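You operate a simulated robot arm through the tools that you are given. There is no shell and no other tool. Be economical: measure what you need, move in short steps, check, and stop when the job is done.

The job below is to be done with a simulated two-armed robot. You get a single attempt, and the scene is never put back.

Task
Take the cream tin on the top of the press bench and put it away on the top of the packing counter. Press the white key to switch it on. Take the cloth bag from the top of the roasting bench and leave it on the tea cake there. Put two of the funnels from the top of the roasting bench on top of the clear cover. Put the bundle from the top of the packing counter on the low shelf of the packing counter. Switch the meter switch on. Open the glass door, take the white cup from the top of the packing counter and leave it on the middle shelf behind the glass door, then shut the door. Do these in any order. Set down upright: cloth bag, bundle.

It is judged by the outcome, as a careful person would: the job done as asked, and still so three seconds after it is handed in. It fails if anything else is knocked over, pushed out of place, dropped, spilled or broken. Lids that push on must go on centred and level and be pressed home; caps that screw on are set level and turned clockwise until they are tight. Flat cloth is picked up by pressing the open fingertips on it (5 to 10 N) and closing them slowly along it; thin cloth reads only 2 to 8 mm in the jaws.

Robot
Two 7-joint arms with fingered hands on one trunk, on a base that drives. Base frame: it is fixed to the floor where the robot stands at the start and does not move with it; the origin is under the middle of the robot, x ahead of it, y to its left, z up. Units: mm, degrees, N and s.
The left shoulder is at the start at [60, 168, 976], the right one opposite. With the tool pointing down near the work surface each hand reaches from about 360 to 860 mm from the robot's upright axis, wherever it stands, measured 20 degrees to its own side. Places, roughly: bundle [-2250, 750, 1000]; clear cover (19x20x10 cm) [-1000, -400, 900]; cloth bag (8x8x12 cm) [100, 1400, 900]; cream tin [750, -250, 750]; funnel (6x6x6 cm) [-400, 1700, 900]; glass door [600, 700, 1300]; low shelf of the packing counter [-2700, 0, 200]; meter switch [-2900, -700, 900]; middle shelf behind the glass door [900, 600, 1200]; tea cake [-250, 1750, 750]; top of the packing counter [-2700, 0, 900]; white cup [-2750, -750, 1000]; white key [-800, -200, 800]. Payload 5 kg a hand.
The TCP of each hand is the grasp point between the finger pads, 32 mm short of the fingertips. In the tool frame z runs along the fingers and y along their closing line. Largest opening 160 mm; the body of the gripper starts 89 mm behind the TCP. The gripper is a hand of 3 fingers: y runs from the thumb to the fingers, the wrist lies at [0, 0, -267] in the tool frame.
Orientation is that of the tool frame in the base frame, as a unit quaternion [x, y, z, w]. With the fingers straight down and closing along the base's y, the tool's x points along the base's -x, its y along +y and its z along -z.

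Tools
- The arms move only by the tool play_rows. It takes "left_rows", "right_rows" or both (then of equal length, played together; a hand with none holds still); each is a list of rows, each an object of numbers (a shift or turn left out is 0): "dx", "dy", "dz": the shift along the tool's x, y, z in mm; "wx", "wy", "wz": the turn, a rotation vector about the tool's x, y, z in degrees. In form: [{"dx": .., "dy": .., "dz": .., "wx": .., "wy": .., "wz": ..}, ...]. A call has 1 to 8 rows; each row is the pose to reach, as a shift and turn from the pose commanded when the call began, along the tool's axes at that moment. A row lasts 0.2 s, in which the tool goes at most 50 mm and 8.6 degrees; a call with a longer step from one row to the next is refused whole. A pose out of reach is approached as far as the arm can. The call stops where the force on the tool passes 40 N (or 10 N more than at its start, if that is more) or the arm is blocked; 0.2 s more then pass. In this call time passes only in rows, and 0.2 s behind the last. The reply holds the time, the measured pose of the TCP, the force on the tool along the base axes, the opening and the grip force, in the units named above and with some noise, with the torque about the TCP (base axes, N m) and any sound that the robot's microphone picked up.
- Cameras (640 x 400 px; columns grow to the right, rows downward): "scene" is now at [13.1, -33.3, 1587.3]; the picture's right is [-0.62, -0.78, 0.00], its down [-0.73, 0.58, -0.36] and it looks along [0.28, -0.23, -0.93] (base axes); focal length 214 px, centre (320, 200). "left" rides on the left gripper at [-65, -4, -116] in its tool frame; the picture's right is [0.06, -1.00, 0.00], its down [0.87, 0.05, -0.49] and it looks along [0.49, 0.03, 0.87] (tool axes); focal length 261 px, centre (320, 200). "right" rides on the right gripper at [65, -4, -116] in its tool frame; the picture's right is [0.06, 1.00, 0.00], its down [-0.87, 0.05, -0.49] and it looks along [-0.49, 0.03, 0.87] (tool axes); focal length 261 px, centre (320, 200). There is no depth. A picture from a camera that has moved, and an enlarged one, comes with that camera's place and axes in the base frame and with its lens.
- camera(camera): a new picture of that camera. No time passes.
- raise_lower(by): slides the trunk up (or, below 0, down) by that many mm; the arms and the scene camera ride with it, the base frame stays. It gives what a move gives, with no picture.
- base_move(legs): drives the robot by 1 to 6 legs, each [ahead, turn to the left] in mm and degrees, along the robot's own axes; the way and the turn of a leg run together, so that a leg with both is an arc; at most 1500 mm and 180 degrees a leg. The arms and the cameras ride along, it lands a little off, and it stops where it bumps. It gives what a move gives.
- set_fingers(finger1, finger2, thumb_bend, hand): sets how far each is bent, from 0 (flat) to 1 (curled in); at 0.3 the hand is open as for a grip, at 0.7 the pads meet at the TCP. One left out holds its place. A second passes; each finger stops where it meets its share of the squeeze, and holds until it gets a number again. It is the only way to open and close the hand. It gives what a move gives, with no picture; readings hold the bend of each and the force on the fingers (four entries, about 0 where the hand has none), thumb and palm.
- pan_tilt(pan, tilt): turns the head with the scene camera to pan (to the left, within 86 degrees either way) and tilt (down, from -29 to 69), counted from straight ahead of the robot. It gives what a move gives.
- close_up(camera, box): a new picture of the part [left, top, right, bottom] of that camera's present view, enlarged. No time passes.
- hand_in(): hands the job in; it is judged then, once.

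Go step by step. Nothing tells you exact positions but the pictures and the camera data: compare them with the known pose of the tool, close in by small moves and look again before you grip or let go. The budget is 483 turns and 246 pictures, counting those below and the enlarged ones. Unless the task says otherwise, let go and move clear before handing in, and close with one line.

The tools are called after "Emit:" as a command line: name --argument value ..., lists and objects as JSON in quotes. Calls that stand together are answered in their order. play_rows: Moves the arms, as the interface text tells. Its arguments: {"type":"object","properties":{"left_rows":{"type":"array"},"right_rows":{"type":"array"}},"required":[]} The other tools are called the same way: raise_lower (by) slides the trunk up or down; set_fingers (finger1, finger2, thumb_bend, hand) moves the fingers one by one; base_move (legs) drives the base; pan_tilt (pan, tilt) turns the head that bears the scene camera; camera (camera) takes a picture; close_up (camera, box) takes an enlarged picture of a part of a camera's view; hand_in () hands the job in.

At the start:

```text
clock: 0.0
left_tool_pos: [214.5, 299.5, 1365.8]
left_tool_rot: [0.0, 1.0, 0.0, 0.0]
left_contact_force: [0.6, -0.5, 0.1]
left_wrist_torque: [-0.04, -0.01, 0.01]
left_gripper_width: 159.9
left_finger_force: 0.0
left_shape: jaw
left_bend: [0.3, 0.3, 0.3]
left_finger forces: [0.0, 0.0, 0.0, 0.0, 0.1, 0.0]
right_tool_pos: [364.1, 57.1, 1423.4]
right_tool_rot: [0.0, 1.0, 0.0, 0.0]
right_contact_force: [0.4, 0.0, -0.4]
right_wrist_torque: [-0.01, -0.03, -0.01]
right_gripper_width: 159.8
right_finger_force: 0.1
right_shape: jaw
right_bend: [0.3, 0.3, 0.3]
right_finger forces: [0.0, 0.0, 0.0, 0.1, 0.0, 0.0]
trunk travel left (down, up): [-525.0, 65.0]
robot x, y, heading: [3.1, 4.2, -0.1]
head pan, tilt: [-38.7, 68.8]
```

scene: 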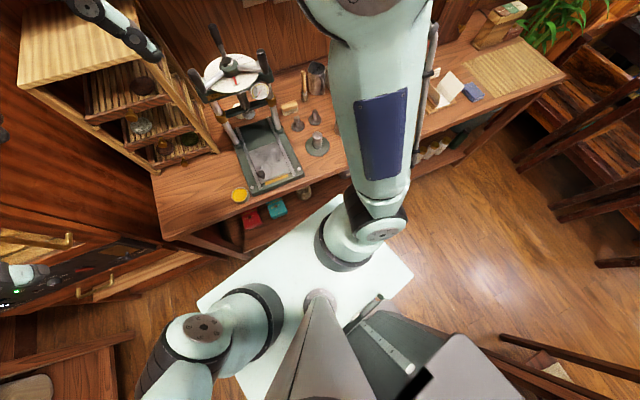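
right: 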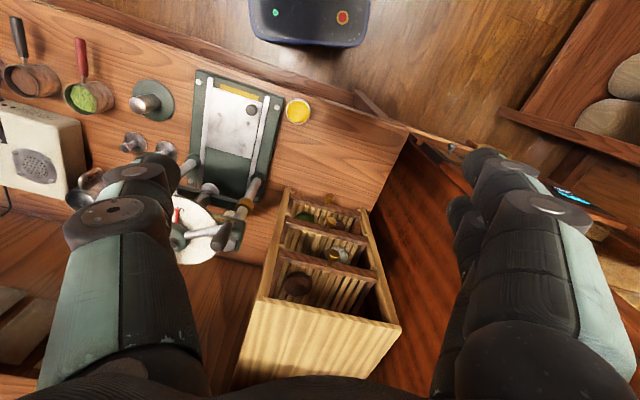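
left: 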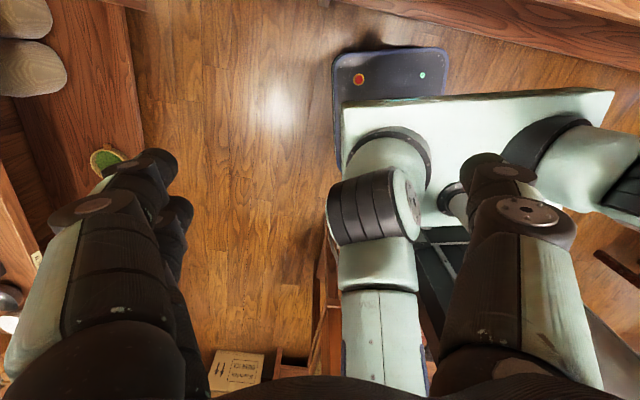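

I see the press bench in front to the right with a yellow-lidded tin near its edge. I'll look around with the head to map the room.

Emit:
pan_tilt --pan 0 --tilt 35

```text
clock: 1.1
left_tool_pos: [215.2, 299.9, 1366.6]
left_tool_rot: [0.0, 1.0, 0.0, 0.0]
left_contact_force: [-0.7, -0.6, -0.9]
left_wrist_torque: [0.02, 0.0, 0.01]
left_gripper_width: 159.9
left_finger_force: 0.1
left_shape: jaw
left_bend: [0.3, 0.3, 0.3]
left_finger forces: [0.0, 0.0, 0.1, 0.0, 0.0, 0.1]
right_tool_pos: [364.3, 56.7, 1422.8]
right_tool_rot: [-0.001, 1.0, 0.0, 0.0]
right_contact_force: [0.5, -0.1, -0.4]
right_wrist_torque: [-0.01, -0.05, 0.02]
right_gripper_width: 160.0
right_finger_force: 0.0
right_shape: jaw
right_bend: [0.3, 0.3, 0.3]
right_finger forces: [0.1, 0.1, 0.0, 0.0, 0.0, 0.0]
trunk travel left (down, up): [-525.0, 65.0]
robot x, y, heading: [-1.0, 4.7, -0.1]
head pan, tilt: [0.0, 35.0]
```

Emit:
camera --camera "scene"

Emit:
pan_tilt --pan 80 --tilt 35

Emit:
camera --camera "scene"

Emit:
pan_tilt --pan -80 --tilt 35

Emit:
camera --camera "scene"

```text
242 pictures are left
camera scene: at [57.5, 1.4, 1630.9], right [0.0, -1.0, 0.0], down [-0.57, 0.0, -0.82], along [0.82, 0.0, -0.57], focal length 214 px, centre (320, 200)
```

scene: 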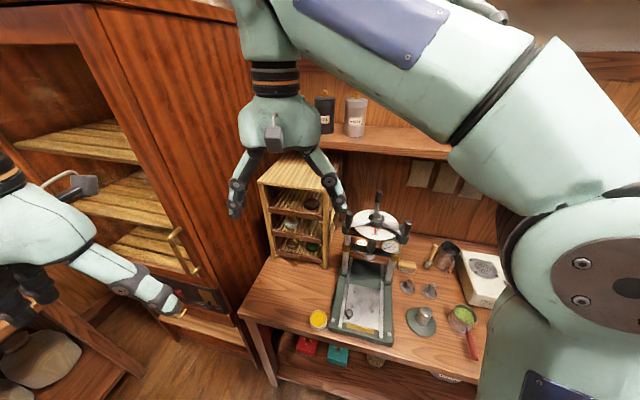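

```text
clock: 2.6
left_tool_pos: [215.2, 299.1, 1365.5]
left_tool_rot: [0.0, 1.0, -0.001, -0.001]
left_contact_force: [-0.2, 0.3, 0.1]
left_wrist_torque: [0.03, 0.03, 0.01]
left_gripper_width: 160.1
left_finger_force: 0.2
left_shape: jaw
left_bend: [0.3, 0.3, 0.3]
left_finger forces: [0.1, 0.0, 0.0, 0.0, 0.0, 0.0]
right_tool_pos: [364.2, 57.5, 1422.2]
right_tool_rot: [0.001, 1.0, 0.0, 0.0]
right_contact_force: [0.0, 1.1, -0.3]
right_wrist_torque: [0.0, -0.03, 0.02]
right_gripper_width: 159.9
right_finger_force: 0.1
right_shape: jaw
right_bend: [0.3, 0.3, 0.3]
right_finger forces: [0.0, 0.1, 0.0, 0.0, 0.1, 0.1]
trunk travel left (down, up): [-525.0, 65.0]
robot x, y, heading: [2.0, 2.5, -0.1]
head pan, tilt: [80.0, 35.0]
```

```text
241 pictures are left
camera scene: at [-15.2, 88.3, 1630.9], right [0.98, -0.17, 0.0], down [-0.1, -0.56, -0.82], along [0.14, 0.81, -0.57], focal length 214 px, centre (320, 200)
```

scene: 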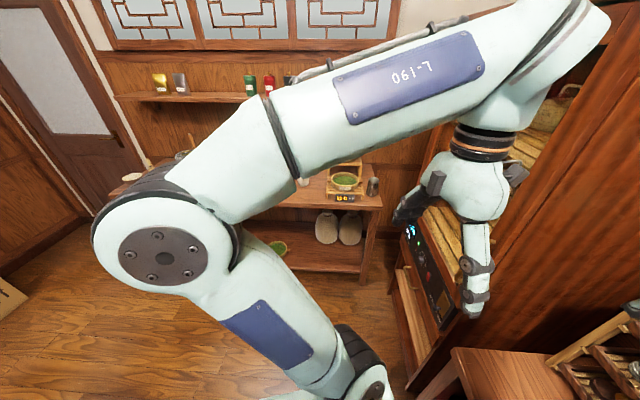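

```text
clock: 5.0
left_tool_pos: [215.0, 299.2, 1366.5]
left_tool_rot: [0.0, 1.0, -0.001, 0.0]
left_contact_force: [-0.3, 0.6, -0.2]
left_wrist_torque: [0.02, -0.02, 0.04]
left_gripper_width: 159.8
left_finger_force: 0.0
left_shape: jaw
left_bend: [0.3, 0.3, 0.3]
left_finger forces: [0.1, 0.0, 0.0, 0.1, 0.1, 0.0]
right_tool_pos: [364.2, 56.3, 1422.9]
right_tool_rot: [0.0, 1.0, -0.001, -0.001]
right_contact_force: [0.3, 0.7, 0.4]
right_wrist_torque: [-0.01, 0.0, 0.05]
right_gripper_width: 159.8
right_finger_force: 0.0
right_shape: jaw
right_bend: [0.3, 0.3, 0.3]
right_finger forces: [0.1, 0.0, 0.0, 0.0, 0.1, 0.0]
trunk travel left (down, up): [-525.0, 65.0]
robot x, y, heading: [3.9, 1.5, 0.1]
head pan, tilt: [-80.0, 35.0]
```

```text
240 pictures are left
camera scene: at [-15.2, -85.1, 1631.0], right [-0.98, -0.17, 0.0], down [-0.1, 0.56, -0.82], along [0.14, -0.81, -0.57], focal length 214 px, centre (320, 200)
```

scene: 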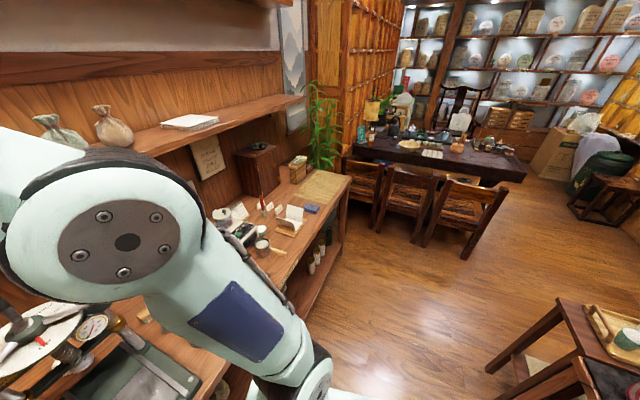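

The arms block the view; I'll bring the right arm out to the right side and lower it a bit to see past it.

Emit:
play_rows --right_rows '[{"dx": 19, "dy": -45}, {"dx": 38, "dy": -90}, {"dx": 56, "dy": -135}, {"dx": 75, "dy": -180}, {"dx": 94, "dy": -225}, {"dx": 112, "dy": -270}, {"dx": 131, "dy": -315}, {"dx": 150, "dy": -357}]'

Emit:
play_rows --right_rows '[{"dz": 48}, {"dz": 96}, {"dz": 144}, {"dz": 192}, {"dz": 240}, {"dz": 288}, {"dz": 336}, {"dz": 370}]' --left_rows '[{"dz": 48}, {"dz": 96}, {"dz": 144}, {"dz": 192}, {"dz": 240}, {"dz": 288}, {"dz": 310}, {"dz": 320}]'

Emit:
camera --camera "scene"

Emit:
pan_tilt --pan -20 --tilt 50

Emit:
camera --camera "scene"

```text
clock: 6.8
left_tool_pos: [214.3, 299.9, 1366.2]
left_tool_rot: [0.0, 1.0, -0.001, 0.001]
left_contact_force: [0.0, -0.2, -0.3]
left_wrist_torque: [0.01, -0.06, 0.0]
left_gripper_width: 159.8
left_finger_force: 0.0
left_shape: jaw
left_bend: [0.3, 0.3, 0.3]
left_finger forces: [0.0, 0.0, 0.1, 0.0, 0.1, 0.0]
right_tool_pos: [210.4, -301.6, 1422.7]
right_tool_rot: [0.001, 1.0, 0.0, 0.001]
right_contact_force: [-1.0, -0.8, -0.5]
right_wrist_torque: [0.0, -0.02, -0.01]
right_gripper_width: 159.9
right_finger_force: 0.0
right_shape: jaw
right_bend: [0.3, 0.3, 0.3]
right_finger forces: [0.0, 0.1, 0.0, 0.0, 0.0, 0.1]
trunk travel left (down, up): [-525.0, 65.0]
robot x, y, heading: [-0.8, 4.3, 0.2]
head pan, tilt: [-80.0, 35.0]
```

```text
clock: 8.6
left_tool_pos: [245.9, 313.0, 1082.5]
left_tool_rot: [0.0, 1.0, 0.0, 0.0]
left_contact_force: [-0.2, 0.7, 0.1]
left_wrist_torque: [-0.01, -0.01, -0.01]
left_gripper_width: 159.9
left_finger_force: 0.1
left_shape: jaw
left_bend: [0.3, 0.3, 0.3]
left_finger forces: [0.0, 0.1, 0.0, 0.0, 0.0, 0.0]
left hand out of reach, approached as far as the arm can: row 6, 7, 8
right_tool_pos: [238.0, -311.8, 1086.5]
right_tool_rot: [0.0, 1.0, 0.0, -0.001]
right_contact_force: [0.4, 0.0, -0.1]
right_wrist_torque: [-0.02, 0.02, 0.01]
right_gripper_width: 160.0
right_finger_force: 0.0
right_shape: jaw
right_bend: [0.3, 0.3, 0.3]
right_finger forces: [0.1, 0.1, 0.0, 0.0, 0.0, 0.1]
right hand out of reach, approached as far as the arm can: row 7, 8
trunk travel left (down, up): [-525.0, 65.0]
robot x, y, heading: [1.8, 1.0, -0.1]
head pan, tilt: [-80.0, 35.0]
```

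```text
239 pictures are left
camera scene: at [-15.0, -84.8, 1631.0], right [-0.98, -0.17, 0.0], down [-0.1, 0.56, -0.82], along [0.14, -0.81, -0.57], focal length 214 px, centre (320, 200)
```

scene: 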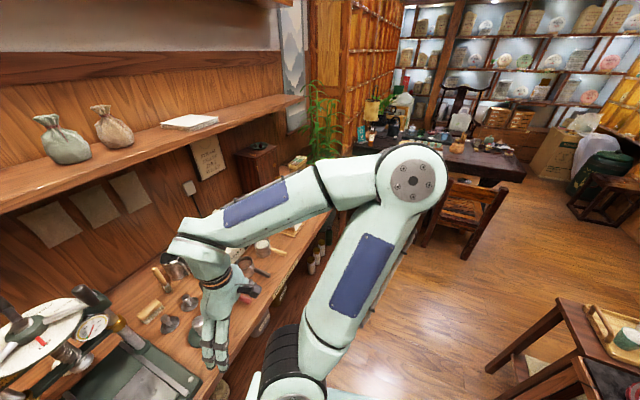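

```text
clock: 9.9
left_tool_pos: [244.8, 312.5, 1083.0]
left_tool_rot: [-0.001, 1.0, 0.0, -0.001]
left_contact_force: [-0.2, 0.2, 0.0]
left_wrist_torque: [0.03, 0.01, -0.04]
left_gripper_width: 159.8
left_finger_force: 0.1
left_shape: jaw
left_bend: [0.3, 0.3, 0.3]
left_finger forces: [0.0, 0.1, 0.0, 0.1, 0.0, 0.0]
right_tool_pos: [237.4, -311.3, 1087.7]
right_tool_rot: [0.0, 1.0, 0.001, 0.0]
right_contact_force: [-0.8, 0.1, -1.1]
right_wrist_torque: [0.01, 0.03, 0.04]
right_gripper_width: 160.1
right_finger_force: 0.0
right_shape: jaw
right_bend: [0.3, 0.3, 0.3]
right_finger forces: [0.0, 0.0, 0.0, 0.1, 0.1, 0.1]
trunk travel left (down, up): [-525.0, 65.0]
robot x, y, heading: [-1.9, 5.0, -0.3]
head pan, tilt: [-20.0, 50.0]
```

```text
238 pictures are left
camera scene: at [41.7, -25.0, 1609.2], right [-0.34, -0.94, 0.0], down [-0.72, 0.26, -0.64], along [0.6, -0.22, -0.77], focal length 214 px, centre (320, 200)
```

scene: 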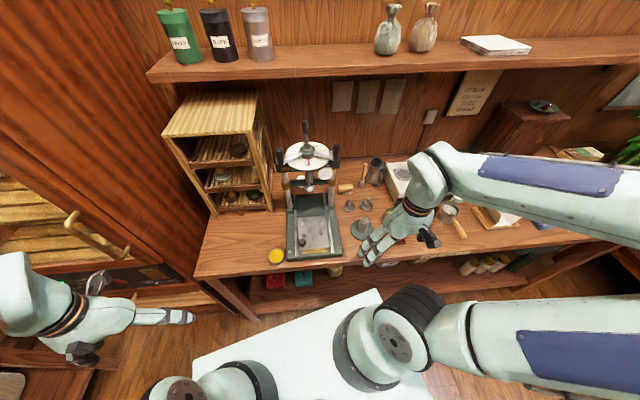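

Emit:
close_up --camera "scene" --box '[180, 100, 420, 300]'

Emit:
close_up --camera "scene" --box '[380, 60, 640, 290]'

```text
2.00 times, centred on (300, 200) of scene
camera zoom: at [41.7, -25.0, 1609.2], right [-0.34, -0.94, 0.0], down [-0.72, 0.26, -0.64], along [0.6, -0.22, -0.77], focal length 429 px, centre (360, 200)
```

zoom: 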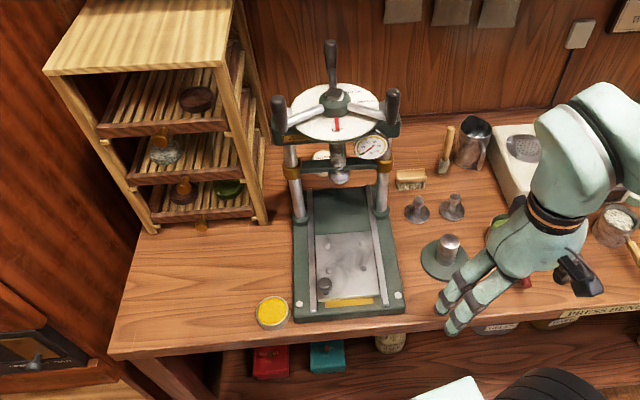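

```text
1.74 times, centred on (510, 175) of scene
camera zoom: at [41.7, -25.0, 1609.2], right [-0.34, -0.94, 0.0], down [-0.72, 0.26, -0.64], along [0.6, -0.22, -0.77], focal length 373 px, centre (-10, 244)
```

zoom: 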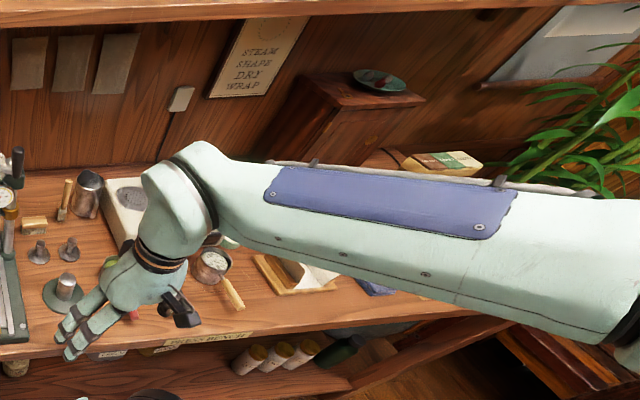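

A cream round object seems to hide behind the press. I'll use the right wrist camera to look behind the press.

Emit:
play_rows --right_rows '[{"dz": -40}, {"dz": -80}, {"dz": -100, "dx": -40, "dy": -20}, {"dz": -100, "dx": -80, "dy": -40}, {"dz": -100, "dx": -120, "dy": -60}, {"dz": -100, "dx": -160, "dy": -80}, {"dz": -100, "dx": -200, "dy": -90}]'

Emit:
camera --camera "right"

```text
clock: 11.5
left_tool_pos: [246.8, 312.4, 1083.0]
left_tool_rot: [0.0, 1.0, 0.0, 0.0]
left_contact_force: [-0.2, -0.4, 0.1]
left_wrist_torque: [-0.02, 0.03, 0.02]
left_gripper_width: 159.7
left_finger_force: 0.0
left_shape: jaw
left_bend: [0.3, 0.3, 0.3]
left_finger forces: [0.0, 0.0, 0.0, 0.0, 0.0, 0.1]
right_tool_pos: [439.0, -402.9, 1187.5]
right_tool_rot: [0.0, 1.0, -0.001, 0.0]
right_contact_force: [0.7, 0.0, -0.6]
right_wrist_torque: [0.0, 0.0, 0.0]
right_gripper_width: 160.3
right_finger_force: 0.1
right_shape: jaw
right_bend: [0.3, 0.3, 0.3]
right_finger forces: [0.1, 0.0, 0.0, 0.0, 0.0, 0.1]
trunk travel left (down, up): [-525.0, 65.0]
robot x, y, heading: [1.2, 3.2, 0.1]
head pan, tilt: [-20.0, 50.0]
```

```text
235 pictures are left
camera right: at [374.9, -408.5, 1303.4], right [-0.06, 1.0, 0.0], down [0.87, 0.05, 0.49], along [0.49, 0.03, -0.87], focal length 261 px, centre (320, 200)
```

right: 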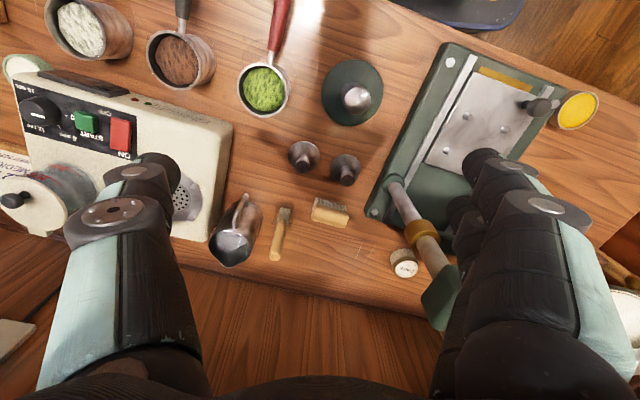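

Emit:
close_up --camera "right" --box '[340, 200, 500, 300]'

Emit:
close_up --camera "right" --box '[480, 40, 640, 140]'

Emit:
close_up --camera "right" --box '[0, 20, 160, 240]'

```text
4.00 times, centred on (420, 250) of right
camera zoom: at [374.9, -408.5, 1303.4], right [-0.06, 1.0, 0.0], down [0.87, 0.05, 0.49], along [0.49, 0.03, -0.87], focal length 1043 px, centre (-80, 0)
```

zoom: 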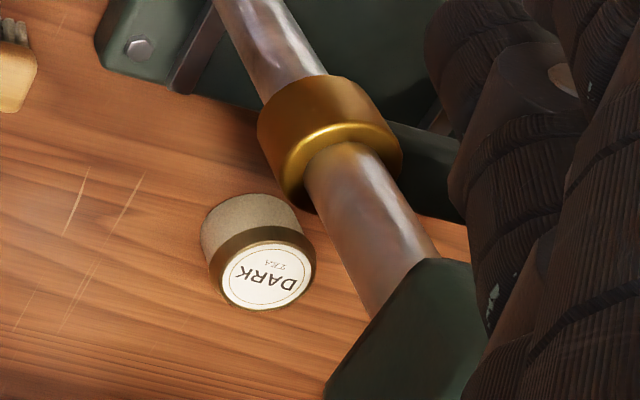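

```text
4.00 times, centred on (560, 90) of right
camera zoom: at [374.9, -408.5, 1303.4], right [-0.06, 1.0, 0.0], down [0.87, 0.05, 0.49], along [0.49, 0.03, -0.87], focal length 1043 px, centre (-640, 640)
```

zoom: 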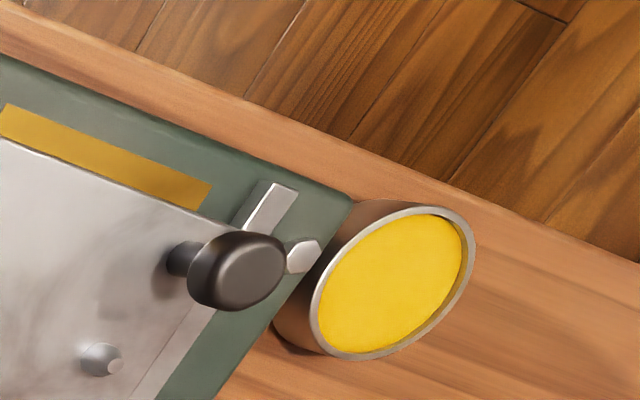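

```text
1.82 times, centred on (80, 130) of right
camera zoom: at [374.9, -408.5, 1303.4], right [-0.06, 1.0, 0.0], down [0.87, 0.05, 0.49], along [0.49, 0.03, -0.87], focal length 474 px, centre (756, 327)
```

zoom: 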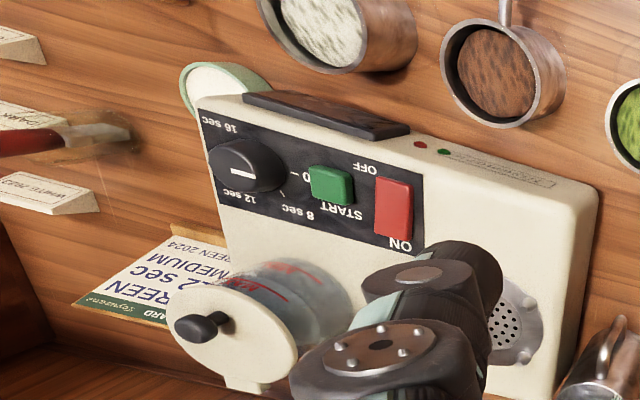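

The "DARK TEA" cream tin stands behind the press at about [777,-192,878 top]. I'll retract the right hand and shift the base to the right so that I can come at it from the side.

Emit:
play_rows --right_rows '[{"dx": 45, "dy": 15}, {"dx": 90, "dy": 30}, {"dx": 135, "dy": 50}, {"dx": 180, "dy": 70}, {"dx": 200, "dy": 90}]'

Emit:
base_move --legs '[[0, -90], [380, 0], [0, 90]]'

Emit:
pan_tilt --pan 10 --tilt 45

Emit:
camera --camera "scene"

```text
clock: 12.7
left_tool_pos: [246.2, 312.8, 1082.7]
left_tool_rot: [0.001, 1.0, 0.0, 0.0]
left_contact_force: [0.2, -1.1, -0.8]
left_wrist_torque: [0.0, -0.02, 0.01]
left_gripper_width: 160.0
left_finger_force: 0.1
left_shape: jaw
left_bend: [0.3, 0.3, 0.3]
left_finger forces: [0.0, 0.0, 0.0, 0.0, 0.0, 0.0]
right_tool_pos: [238.2, -312.9, 1187.8]
right_tool_rot: [0.0, 1.0, 0.0, 0.0]
right_contact_force: [0.0, 0.1, 0.1]
right_wrist_torque: [-0.02, 0.01, 0.04]
right_gripper_width: 160.0
right_finger_force: 0.0
right_shape: jaw
right_bend: [0.3, 0.3, 0.3]
right_finger forces: [0.0, 0.1, 0.0, 0.0, 0.1, 0.0]
trunk travel left (down, up): [-525.0, 65.0]
robot x, y, heading: [2.8, 2.9, -0.2]
head pan, tilt: [-20.0, 50.0]
```

```text
clock: 19.2
left_tool_pos: [315.4, -597.9, 1083.2]
left_tool_rot: [0.697, 0.717, 0.0, 0.0]
left_contact_force: [-0.2, 0.5, -0.8]
left_wrist_torque: [0.0, 0.03, 0.01]
left_gripper_width: 159.9
left_finger_force: 0.0
left_shape: jaw
left_bend: [0.3, 0.3, 0.3]
left_finger forces: [0.0, 0.0, 0.0, 0.0, 0.0, 0.0]
right_tool_pos: [-309.7, -608.0, 1189.3]
right_tool_rot: [0.698, 0.716, -0.001, 0.0]
right_contact_force: [0.4, 0.4, -0.1]
right_wrist_torque: [-0.02, 0.0, 0.03]
right_gripper_width: 159.9
right_finger_force: 0.1
right_shape: jaw
right_bend: [0.3, 0.3, 0.3]
right_finger forces: [0.0, 0.0, 0.0, 0.1, 0.1, 0.0]
trunk travel left (down, up): [-525.0, 65.0]
robot x, y, heading: [-13.9, -361.1, -87.5]
head pan, tilt: [-20.0, 50.0]
stopped in leg 2: the robot was blocked; the commanded pose is now the measured one
```

```text
clock: 20.1
left_tool_pos: [315.0, -596.8, 1082.9]
left_tool_rot: [0.697, 0.717, 0.0, 0.001]
left_contact_force: [0.1, 0.5, 0.9]
left_wrist_torque: [-0.01, 0.01, 0.01]
left_gripper_width: 160.1
left_finger_force: 0.0
left_shape: jaw
left_bend: [0.3, 0.3, 0.3]
left_finger forces: [0.0, 0.1, 0.1, 0.1, 0.0, 0.1]
right_tool_pos: [-309.9, -607.7, 1187.5]
right_tool_rot: [0.698, 0.716, 0.0, 0.0]
right_contact_force: [0.1, 0.2, 0.2]
right_wrist_torque: [0.01, -0.01, -0.02]
right_gripper_width: 159.9
right_finger_force: 0.1
right_shape: jaw
right_bend: [0.3, 0.3, 0.3]
right_finger forces: [0.0, 0.1, 0.1, 0.1, 0.1, 0.0]
trunk travel left (down, up): [-525.0, 65.0]
robot x, y, heading: [-9.5, -360.1, -88.0]
head pan, tilt: [10.0, 45.0]
```

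```text
231 pictures are left
camera scene: at [5.0, -411.1, 1616.1], right [-0.98, -0.21, 0.0], down [-0.15, 0.69, -0.71], along [0.15, -0.69, -0.71], focal length 214 px, centre (320, 200)
```

scene: 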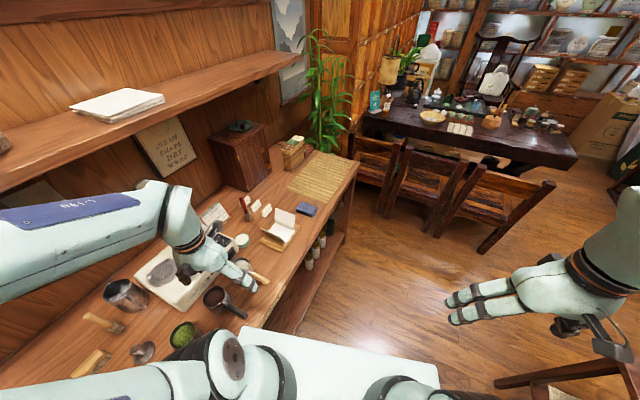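

Blocked after about 360 mm, which is nearly what I wanted. I'll turn back to face the bench.

Emit:
base_move --legs '[[-30, 0], [0, 88]]'

Emit:
camera --camera "scene"

Emit:
camera --camera "right"

```text
clock: 21.7
left_tool_pos: [325.1, -551.0, 1082.9]
left_tool_rot: [0.678, 0.735, 0.0, 0.001]
left_contact_force: [0.2, 0.2, 0.4]
left_wrist_torque: [-0.02, -0.01, 0.0]
left_gripper_width: 159.9
left_finger_force: 0.0
left_shape: jaw
left_bend: [0.3, 0.3, 0.3]
left_finger forces: [0.0, 0.0, 0.0, 0.1, 0.0, 0.1]
right_tool_pos: [-297.5, -593.7, 1189.3]
right_tool_rot: [0.679, 0.734, -0.001, 0.001]
right_contact_force: [0.6, 0.4, 0.2]
right_wrist_torque: [-0.01, 0.0, 0.0]
right_gripper_width: 160.0
right_finger_force: 0.1
right_shape: jaw
right_bend: [0.3, 0.3, 0.3]
right_finger forces: [0.0, 0.0, 0.0, 0.0, 0.1, 0.0]
trunk travel left (down, up): [-525.0, 65.0]
robot x, y, heading: [-11.6, -329.3, -85.2]
head pan, tilt: [10.0, 45.0]
stopped in leg 2: the robot was blocked; the commanded pose is now the measured one
```

```text
230 pictures are left
camera scene: at [6.0, -380.1, 1616.1], right [-0.97, -0.26, 0.0], down [-0.18, 0.68, -0.71], along [0.18, -0.68, -0.71], focal length 214 px, centre (320, 200)
```

scene: 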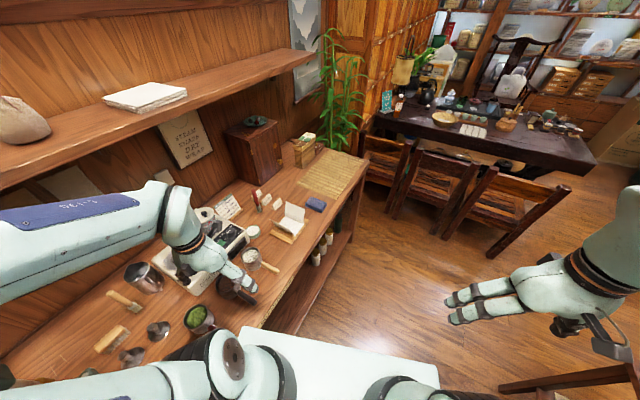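

```text
229 pictures are left
camera right: at [-306.3, -529.0, 1303.9], right [0.99, 0.14, 0.0], down [0.12, -0.86, 0.49], along [0.07, -0.49, -0.87], focal length 261 px, centre (320, 200)
```

right: 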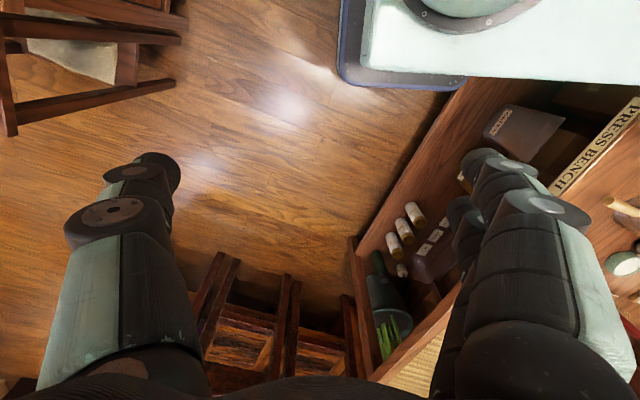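

The bench is slanted about 17°, so I'll back away along it, then turn to face it squarely.

Emit:
base_move --legs '[[-100, 0], [-160, 40], [0, 28]]'

Emit:
pan_tilt --pan 0 --tilt 45

Emit:
camera --camera "scene"

```text
clock: 26.2
left_tool_pos: [239.4, 142.9, 1082.2]
left_tool_rot: [0.145, 0.989, 0.0, 0.0]
left_contact_force: [-0.5, -0.7, -0.4]
left_wrist_torque: [0.0, 0.01, -0.03]
left_gripper_width: 160.0
left_finger_force: 0.1
left_shape: jaw
left_bend: [0.3, 0.3, 0.3]
left_finger forces: [0.0, 0.1, 0.0, 0.0, 0.0, 0.0]
right_tool_pos: [53.6, -455.2, 1188.5]
right_tool_rot: [0.147, 0.989, 0.0, 0.001]
right_contact_force: [-1.1, -0.1, -0.3]
right_wrist_torque: [0.01, 0.0, 0.01]
right_gripper_width: 159.9
right_finger_force: 0.2
right_shape: jaw
right_bend: [0.3, 0.3, 0.3]
right_finger forces: [0.0, 0.0, 0.0, 0.0, 0.1, 0.1]
trunk travel left (down, up): [-525.0, 65.0]
robot x, y, heading: [-82.0, -91.8, -16.3]
head pan, tilt: [10.0, 45.0]
```

```text
clock: 26.9
left_tool_pos: [239.8, 141.6, 1082.0]
left_tool_rot: [0.145, 0.989, 0.0, 0.0]
left_contact_force: [-0.2, -0.1, 0.1]
left_wrist_torque: [0.0, 0.01, 0.0]
left_gripper_width: 160.0
left_finger_force: 0.2
left_shape: jaw
left_bend: [0.3, 0.3, 0.3]
left_finger forces: [0.0, 0.1, 0.0, 0.0, 0.1, 0.0]
right_tool_pos: [54.1, -454.8, 1189.0]
right_tool_rot: [0.146, 0.989, -0.001, 0.001]
right_contact_force: [-0.8, 0.9, 1.1]
right_wrist_torque: [-0.03, -0.01, -0.01]
right_gripper_width: 160.0
right_finger_force: 0.1
right_shape: jaw
right_bend: [0.3, 0.3, 0.3]
right_finger forces: [0.0, 0.0, 0.0, 0.1, 0.0, 0.1]
trunk travel left (down, up): [-525.0, 65.0]
robot x, y, heading: [-86.7, -93.2, -16.3]
head pan, tilt: [0.0, 45.0]
```

```text
228 pictures are left
camera scene: at [-37.9, -107.1, 1616.1], right [-0.28, -0.96, 0.0], down [-0.68, 0.2, -0.71], along [0.68, -0.2, -0.71], focal length 214 px, centre (320, 200)
```

scene: 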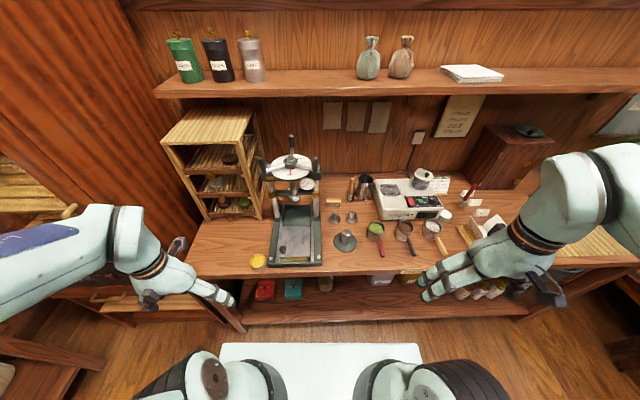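

Now I face the bench squarely. I'll move closer and turn the right hand to point leftwards and 30° down, with the camera on top.

Emit:
base_move --legs '[[85, 0]]'

Emit:
play_rows --right_rows '[{"wx": -3.6, "wy": 3.6, "wz": 6.2, "dx": -40}, {"wx": -7.2, "wy": 7.2, "wz": 12.4, "dx": -80}, {"wx": -10.8, "wy": 10.8, "wz": 18.6, "dx": -120}, {"wx": -14.4, "wy": 14.4, "wz": 24.9, "dx": -150}, {"wx": -18, "wy": 18, "wz": 31.1, "dx": -170}, {"wx": -21.6, "wy": 21.6, "wz": 37.3, "dx": -190}, {"wx": -25.2, "wy": 25.2, "wz": 43.5, "dx": -200}, {"wx": -28.8, "wy": 28.8, "wz": 49.7, "dx": -200}]'

Emit:
play_rows --right_rows '[{"wx": -3.6, "wy": 3.6, "wz": 6.2}, {"wx": -7.2, "wy": 7.2, "wz": 12.4}, {"wx": -10.8, "wy": 10.8, "wz": 18.6}, {"wx": -14.4, "wy": 14.4, "wz": 24.9}, {"wx": -18.1, "wy": 18.1, "wz": 31.3}]'

Emit:
camera --camera "scene"

Emit:
camera --camera "right"

```text
clock: 28.0
left_tool_pos: [324.3, 116.5, 1082.7]
left_tool_rot: [0.145, 0.989, 0.0, -0.001]
left_contact_force: [0.5, 0.3, -0.6]
left_wrist_torque: [0.02, 0.1, -0.01]
left_gripper_width: 160.0
left_finger_force: 0.1
left_shape: jaw
left_bend: [0.3, 0.3, 0.3]
left_finger forces: [0.0, 0.0, 0.0, 0.0, 0.0, 0.0]
right_tool_pos: [136.8, -478.7, 1188.1]
right_tool_rot: [0.146, 0.989, 0.001, 0.0]
right_contact_force: [0.8, 0.7, -0.1]
right_wrist_torque: [0.06, 0.08, 0.01]
right_gripper_width: 159.9
right_finger_force: 0.0
right_shape: jaw
right_bend: [0.3, 0.3, 0.3]
right_finger forces: [0.0, 0.0, 0.0, 0.0, 0.0, 0.1]
trunk travel left (down, up): [-525.0, 65.0]
robot x, y, heading: [-7.5, -119.5, -16.0]
head pan, tilt: [0.0, 45.0]
```

```text
clock: 29.8
left_tool_pos: [322.9, 117.2, 1082.4]
left_tool_rot: [0.145, 0.989, 0.0, 0.0]
left_contact_force: [-0.6, 0.0, 0.4]
left_wrist_torque: [0.01, 0.01, -0.01]
left_gripper_width: 159.9
left_finger_force: 0.1
left_shape: jaw
left_bend: [0.3, 0.3, 0.3]
left_finger forces: [0.0, 0.0, 0.0, 0.0, 0.0, 0.1]
right_tool_pos: [327.5, -535.0, 1189.0]
right_tool_rot: [0.532, 0.777, 0.272, -0.2]
right_contact_force: [-0.5, 0.2, -0.2]
right_wrist_torque: [-0.01, 0.02, -0.01]
right_gripper_width: 160.1
right_finger_force: 0.0
right_shape: jaw
right_bend: [0.3, 0.3, 0.3]
right_finger forces: [0.0, 0.0, 0.0, 0.0, 0.0, 0.0]
trunk travel left (down, up): [-525.0, 65.0]
robot x, y, heading: [-6.2, -115.5, -16.1]
head pan, tilt: [0.0, 45.0]
```

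```text
clock: 31.0
left_tool_pos: [322.1, 117.0, 1083.5]
left_tool_rot: [0.145, 0.989, 0.0, 0.001]
left_contact_force: [0.7, -0.7, -0.2]
left_wrist_torque: [-0.01, 0.0, -0.01]
left_gripper_width: 159.5
left_finger_force: 0.1
left_shape: jaw
left_bend: [0.3, 0.3, 0.3]
left_finger forces: [0.1, 0.0, 0.1, 0.1, 0.0, 0.0]
right_tool_pos: [327.9, -536.3, 1188.2]
right_tool_rot: [0.695, 0.514, 0.404, -0.299]
right_contact_force: [-0.5, -0.1, -0.3]
right_wrist_torque: [-0.01, 0.0, -0.04]
right_gripper_width: 159.9
right_finger_force: 0.0
right_shape: jaw
right_bend: [0.3, 0.3, 0.3]
right_finger forces: [0.1, 0.0, 0.0, 0.1, 0.0, 0.1]
trunk travel left (down, up): [-525.0, 65.0]
robot x, y, heading: [-3.9, -117.5, -16.2]
head pan, tilt: [0.0, 45.0]
```

```text
227 pictures are left
camera scene: at [44.6, -131.5, 1616.1], right [-0.28, -0.96, 0.0], down [-0.68, 0.2, -0.71], along [0.68, -0.2, -0.71], focal length 214 px, centre (320, 200)
```

scene: 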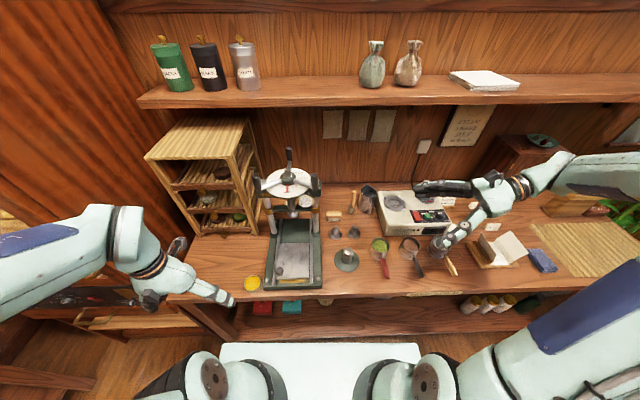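

```text
226 pictures are left
camera right: at [305.2, -601.8, 1301.6], right [0.96, -0.26, 0.05], down [-0.2, -0.84, -0.51], along [0.18, 0.48, -0.86], focal length 261 px, centre (320, 200)
```

right: 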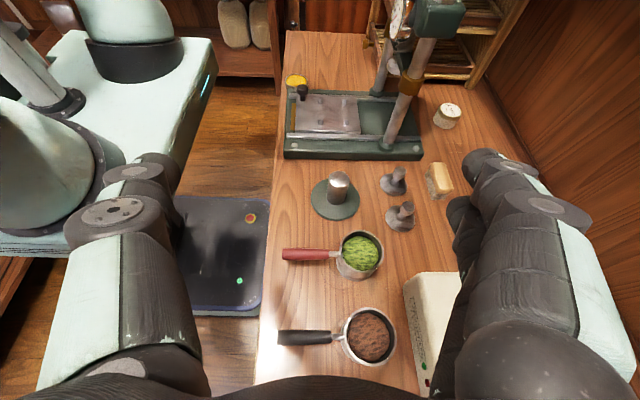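

Emit:
close_up --camera "right" --box '[360, 60, 520, 160]'

```text
4.00 times, centred on (440, 110) of right
camera zoom: at [305.2, -601.8, 1301.6], right [0.96, -0.26, 0.05], down [-0.2, -0.84, -0.51], along [0.18, 0.48, -0.86], focal length 1043 px, centre (-160, 560)
```

zoom: 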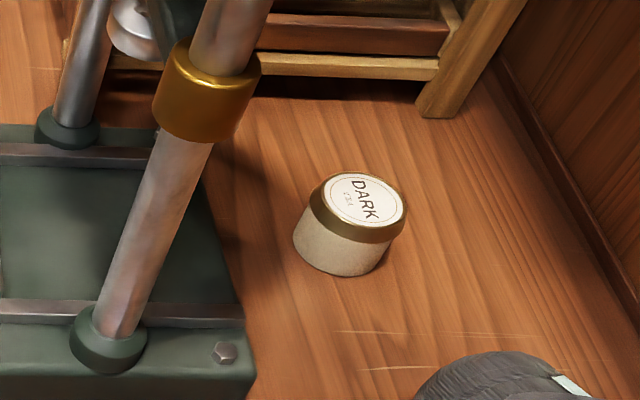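

Emit:
close_up --camera "scene" --box '[400, 150, 560, 270]'

Emit:
close_up --camera "scene" --box '[210, 120, 370, 240]'

```text
3.33 times, centred on (480, 210) of scene
camera zoom: at [44.6, -131.5, 1616.1], right [-0.28, -0.96, 0.0], down [-0.68, 0.2, -0.71], along [0.68, -0.2, -0.71], focal length 715 px, centre (-213, 167)
```

zoom: 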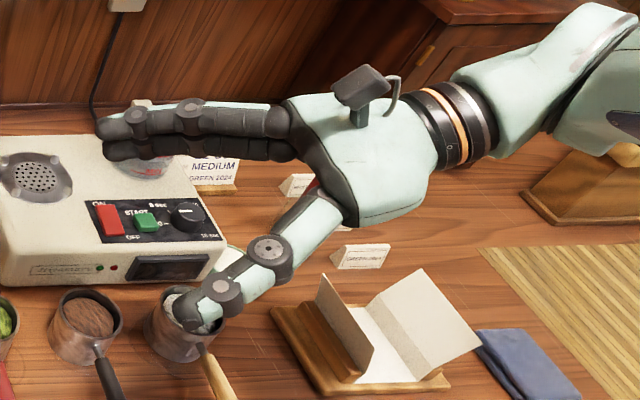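

```text
3.33 times, centred on (290, 180) of scene
camera zoom: at [44.6, -131.5, 1616.1], right [-0.28, -0.96, 0.0], down [-0.68, 0.2, -0.71], along [0.68, -0.2, -0.71], focal length 715 px, centre (420, 267)
```

zoom: 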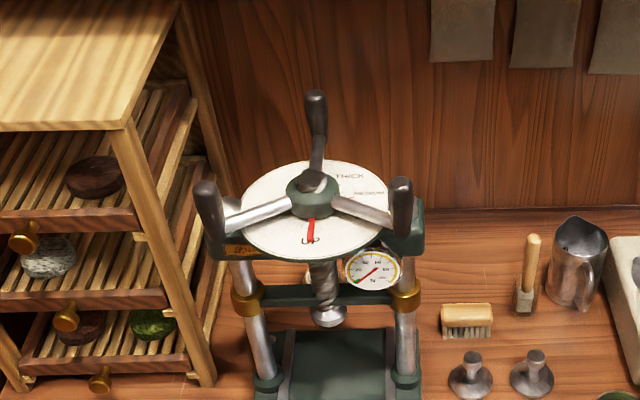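

The tin is clear from this side (centre about [775,-187], top 878). I'll narrow the hand a little and go to a pre-grasp 150 mm short of it.

Emit:
set_fingers --hand "right" --finger1 0.4 --finger2 0.4 --thumb_bend 0.4

Emit:
play_rows --right_rows '[{"dx": -3, "dy": 28, "dz": 35}, {"dx": -7, "dy": 56, "dz": 70}, {"dx": -11, "dy": 85, "dz": 107}, {"dx": -14, "dy": 113, "dz": 142}, {"dx": -18, "dy": 142, "dz": 178}, {"dx": -21, "dy": 170, "dz": 214}, {"dx": -25, "dy": 199, "dz": 250}, {"dx": -29, "dy": 227, "dz": 285}]'

Emit:
camera --camera "right"

Emit:
camera --camera "scene"

```text
clock: 32.0
left_tool_pos: [322.5, 117.2, 1083.2]
left_tool_rot: [0.145, 0.989, 0.0, 0.0]
left_contact_force: [0.1, -0.5, 0.6]
left_wrist_torque: [0.04, -0.01, -0.01]
left_gripper_width: 160.0
left_finger_force: 0.0
left_shape: jaw
left_bend: [0.3, 0.3, 0.3]
left_finger forces: [0.1, 0.0, 0.1, 0.1, 0.0, 0.0]
right_tool_pos: [328.8, -535.1, 1188.6]
right_tool_rot: [0.695, 0.515, 0.404, -0.298]
right_contact_force: [-0.1, -0.1, -0.4]
right_wrist_torque: [0.0, -0.03, 0.02]
right_gripper_width: 128.8
right_finger_force: 0.1
right_shape: fingers
right_bend: [0.4, 0.4, 0.4]
right_finger forces: [0.0, 0.0, 0.0, 0.1, 0.0, 0.0]
trunk travel left (down, up): [-525.0, 65.0]
robot x, y, heading: [-6.7, -116.1, -16.1]
head pan, tilt: [0.0, 45.0]
```

```text
clock: 33.8
left_tool_pos: [323.1, 116.5, 1082.9]
left_tool_rot: [0.145, 0.989, 0.0, 0.0]
left_contact_force: [-0.1, 1.2, 0.3]
left_wrist_torque: [0.02, 0.06, -0.02]
left_gripper_width: 159.7
left_finger_force: 0.0
left_shape: jaw
left_bend: [0.3, 0.3, 0.3]
left_finger forces: [0.0, 0.0, 0.1, 0.0, 0.1, 0.0]
right_tool_pos: [613.7, -375.9, 1021.2]
right_tool_rot: [0.695, 0.515, 0.403, -0.299]
right_contact_force: [0.1, 0.2, -1.0]
right_wrist_torque: [0.0, -0.01, 0.01]
right_gripper_width: 128.7
right_finger_force: 0.1
right_shape: fingers
right_bend: [0.4, 0.4, 0.4]
right_finger forces: [0.0, 0.0, 0.1, 0.1, 0.1, 0.0]
trunk travel left (down, up): [-525.0, 65.0]
robot x, y, heading: [-3.2, -119.0, -16.3]
head pan, tilt: [0.0, 45.0]
```

```text
222 pictures are left
camera right: at [591.0, -441.7, 1134.7], right [0.96, -0.26, 0.05], down [-0.2, -0.84, -0.51], along [0.18, 0.48, -0.86], focal length 261 px, centre (320, 200)
```

right: 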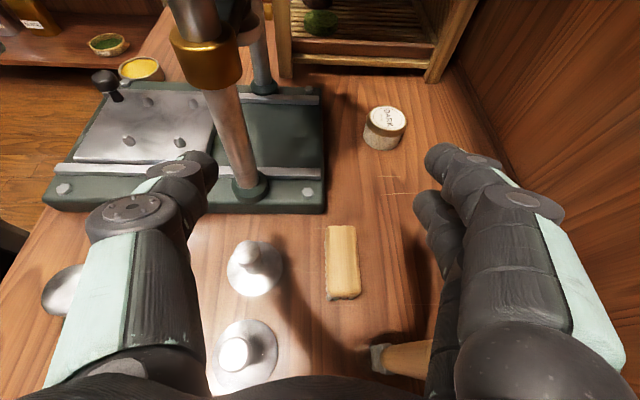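

```text
221 pictures are left
camera scene: at [46.0, -131.1, 1616.1], right [-0.28, -0.96, 0.0], down [-0.68, 0.2, -0.71], along [0.68, -0.2, -0.71], focal length 214 px, centre (320, 200)
```

scene: 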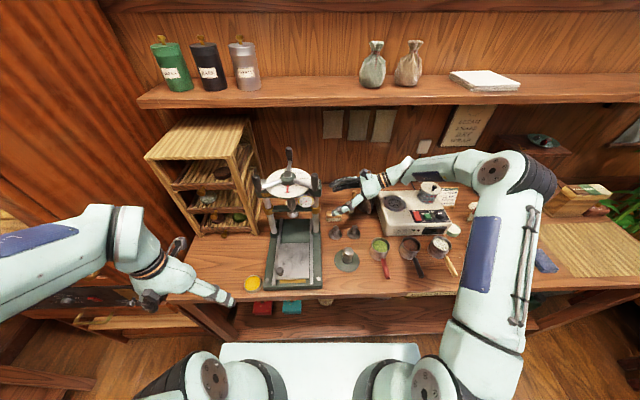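

Emit:
play_rows --right_rows '[{"dx": -4, "dy": 30, "dz": 30}, {"dx": -8, "dy": 60, "dz": 60}, {"dx": -12, "dy": 85, "dz": 95}, {"dx": -14, "dy": 98, "dz": 130}, {"dx": -14, "dy": 98, "dz": 150}]'

Emit:
camera --camera "right"

```text
clock: 35.0
left_tool_pos: [324.2, 117.9, 1082.7]
left_tool_rot: [0.146, 0.989, 0.001, 0.0]
left_contact_force: [0.8, 0.7, 0.0]
left_wrist_torque: [0.0, -0.02, 0.02]
left_gripper_width: 160.0
left_finger_force: 0.1
left_shape: jaw
left_bend: [0.3, 0.3, 0.3]
left_finger forces: [0.0, 0.1, 0.1, 0.1, 0.0, 0.0]
right_tool_pos: [742.4, -287.9, 935.2]
right_tool_rot: [0.695, 0.515, 0.403, -0.298]
right_contact_force: [-0.3, -0.5, 0.8]
right_wrist_torque: [0.02, -0.01, 0.02]
right_gripper_width: 128.6
right_finger_force: 0.0
right_shape: fingers
right_bend: [0.4, 0.4, 0.4]
right_finger forces: [0.1, 0.1, 0.0, 0.0, 0.0, 0.0]
trunk travel left (down, up): [-525.0, 65.0]
robot x, y, heading: [0.4, -114.4, -16.0]
head pan, tilt: [0.0, 45.0]
```

```text
220 pictures are left
camera right: at [719.9, -351.8, 1049.4], right [0.96, -0.26, 0.05], down [-0.2, -0.84, -0.51], along [0.18, 0.48, -0.86], focal length 261 px, centre (320, 200)
```

right: 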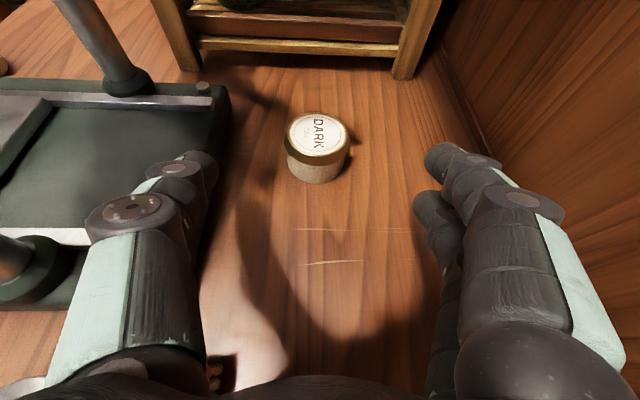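

Emit:
play_rows --right_rows '[{"dx": 3, "dy": -1, "dz": 30}, {"dx": 3, "dy": -1, "dz": 60}, {"dx": 3, "dy": -1, "dz": 90}, {"dx": 3, "dy": -1, "dz": 105}, {"dx": 3, "dy": -1, "dz": 112}]'

Emit:
camera --camera "right"

```text
clock: 36.2
left_tool_pos: [321.8, 117.0, 1082.5]
left_tool_rot: [0.146, 0.989, 0.0, 0.002]
left_contact_force: [0.4, -0.1, -1.2]
left_wrist_torque: [0.03, 0.01, 0.02]
left_gripper_width: 159.8
left_finger_force: 0.1
left_shape: jaw
left_bend: [0.3, 0.3, 0.3]
left_finger forces: [0.1, 0.1, 0.0, 0.1, 0.1, 0.0]
right_tool_pos: [769.8, -197.2, 886.3]
right_tool_rot: [0.694, 0.516, 0.405, -0.298]
right_contact_force: [-2.3, -2.7, 14.3]
right_wrist_torque: [-0.15, -1.09, -0.24]
right_gripper_width: 128.5
right_finger_force: 7.7
right_shape: fingers
right_bend: [0.4, 0.4, 0.4]
right_finger forces: [0.1, 14.3, 0.1, 0.1, 0.1, 0.0]
trunk travel left (down, up): [-525.0, 65.0]
robot x, y, heading: [-5.5, -118.8, -16.2]
head pan, tilt: [0.0, 45.0]
```

```text
219 pictures are left
camera right: at [746.5, -261.2, 999.5], right [0.96, -0.26, 0.06], down [-0.2, -0.84, -0.51], along [0.18, 0.48, -0.86], focal length 261 px, centre (320, 200)
```

right: 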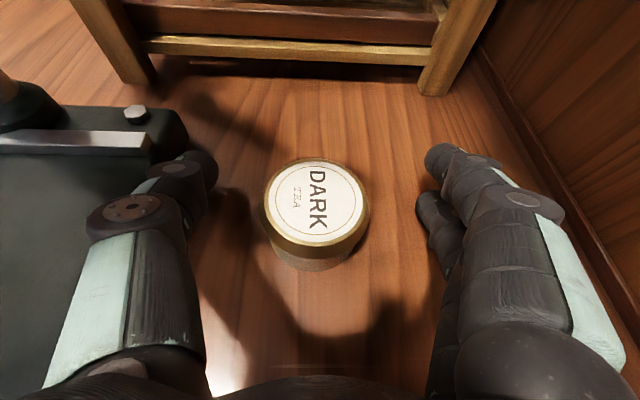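

The lower finger just touches the bench with the tin centred. I lift 5 mm and close.

Emit:
play_rows --right_rows '[{"dx": 5}]'

Emit:
set_fingers --hand "right" --finger1 0.54 --finger2 0.54 --thumb_bend 0.54

Emit:
set_fingers --hand "right" --finger1 0.65 --finger2 0.65 --thumb_bend 0.65

Emit:
camera --camera "right"

```text
clock: 36.6
left_tool_pos: [323.5, 117.9, 1082.1]
left_tool_rot: [0.145, 0.989, 0.0, 0.0]
left_contact_force: [-0.1, -0.2, -0.2]
left_wrist_torque: [0.02, 0.01, -0.02]
left_gripper_width: 159.8
left_finger_force: 0.1
left_shape: jaw
left_bend: [0.3, 0.3, 0.3]
left_finger forces: [0.0, 0.0, 0.0, 0.0, 0.0, 0.1]
right_tool_pos: [770.3, -192.9, 887.0]
right_tool_rot: [0.695, 0.515, 0.403, -0.3]
right_contact_force: [0.4, -1.2, 4.9]
right_wrist_torque: [-0.11, -0.34, -0.11]
right_gripper_width: 128.8
right_finger_force: 2.6
right_shape: fingers
right_bend: [0.4, 0.39, 0.4]
right_finger forces: [0.1, 4.1, 0.1, 0.0, 0.0, 0.0]
trunk travel left (down, up): [-525.0, 65.0]
robot x, y, heading: [-3.3, -115.4, -16.2]
head pan, tilt: [0.0, 45.0]
```

```text
clock: 37.6
left_tool_pos: [322.0, 118.0, 1082.1]
left_tool_rot: [0.145, 0.989, -0.001, 0.0]
left_contact_force: [-0.1, -0.6, -0.2]
left_wrist_torque: [0.01, 0.03, 0.04]
left_gripper_width: 159.6
left_finger_force: 0.1
left_shape: jaw
left_bend: [0.3, 0.3, 0.3]
left_finger forces: [0.0, 0.0, 0.1, 0.0, 0.0, 0.1]
right_tool_pos: [770.9, -192.1, 888.4]
right_tool_rot: [0.694, 0.516, 0.403, -0.3]
right_contact_force: [3.7, -0.7, 10.1]
right_wrist_torque: [0.13, -0.72, -0.02]
right_gripper_width: 71.6
right_finger_force: 4.7
right_shape: fingers
right_bend: [0.54, 0.51, 0.54]
right_finger forces: [0.0, 9.6, 0.0, 0.1, 0.0, 0.0]
trunk travel left (down, up): [-525.0, 65.0]
robot x, y, heading: [-3.7, -117.5, -16.3]
head pan, tilt: [0.0, 45.0]
```

```text
clock: 38.6
left_tool_pos: [323.3, 116.8, 1082.2]
left_tool_rot: [0.145, 0.989, 0.0, 0.001]
left_contact_force: [-0.2, 0.0, 0.6]
left_wrist_torque: [0.01, -0.01, 0.01]
left_gripper_width: 159.9
left_finger_force: 0.1
left_shape: jaw
left_bend: [0.3, 0.3, 0.3]
left_finger forces: [0.0, 0.0, 0.1, 0.0, 0.1, 0.0]
right_tool_pos: [770.2, -192.9, 887.7]
right_tool_rot: [0.695, 0.515, 0.404, -0.299]
right_contact_force: [2.4, 1.1, 8.3]
right_wrist_torque: [0.05, -0.4, -0.02]
right_gripper_width: 31.5
right_finger_force: 6.2
right_shape: fingers
right_bend: [0.65, 0.61, 0.64]
right_finger forces: [0.0, 10.5, 0.0, 0.0, 3.5, 0.0]
trunk travel left (down, up): [-525.0, 65.0]
robot x, y, heading: [-5.4, -117.0, -16.3]
head pan, tilt: [0.0, 45.0]
```

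```text
218 pictures are left
camera right: at [747.6, -257.9, 1001.4], right [0.96, -0.26, 0.05], down [-0.2, -0.84, -0.51], along [0.18, 0.48, -0.86], focal length 261 px, centre (320, 200)
```

right: 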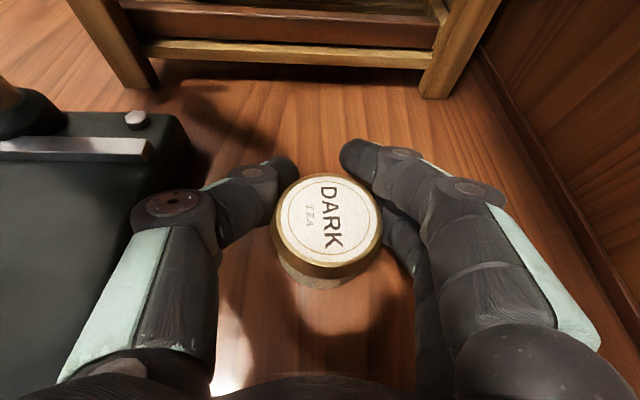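

The fingers hook around the far side of the tin. I'll close further to see whether they envelop it firmly.

Emit:
set_fingers --hand "right" --finger1 0.75 --finger2 0.75 --thumb_bend 0.72

Emit:
camera --camera "right"

```text
clock: 39.6
left_tool_pos: [322.6, 117.2, 1082.8]
left_tool_rot: [0.145, 0.989, 0.0, 0.0]
left_contact_force: [0.1, -0.7, -0.2]
left_wrist_torque: [0.0, 0.0, 0.01]
left_gripper_width: 160.1
left_finger_force: 0.1
left_shape: jaw
left_bend: [0.3, 0.3, 0.3]
left_finger forces: [0.1, 0.0, 0.0, 0.0, 0.0, 0.0]
right_tool_pos: [771.3, -193.5, 887.2]
right_tool_rot: [0.695, 0.515, 0.403, -0.299]
right_contact_force: [-0.4, -0.3, 0.1]
right_wrist_torque: [0.0, 0.0, -0.01]
right_gripper_width: 5.0
right_finger_force: 0.0
right_shape: fingers
right_bend: [0.75, 0.75, 0.71]
right_finger forces: [0.1, 0.0, 0.0, 0.0, 0.0, 0.0]
trunk travel left (down, up): [-525.0, 65.0]
robot x, y, heading: [-2.9, -114.1, -16.0]
head pan, tilt: [0.0, 45.0]
```

```text
217 pictures are left
camera right: at [747.9, -257.9, 1000.8], right [0.96, -0.26, 0.05], down [-0.2, -0.84, -0.51], along [0.18, 0.48, -0.86], focal length 261 px, centre (320, 200)
```

right: 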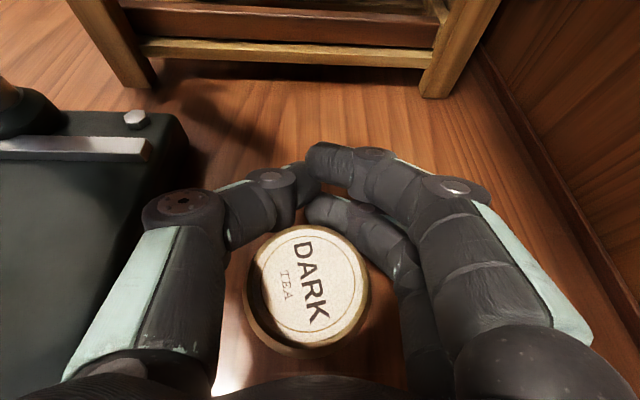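

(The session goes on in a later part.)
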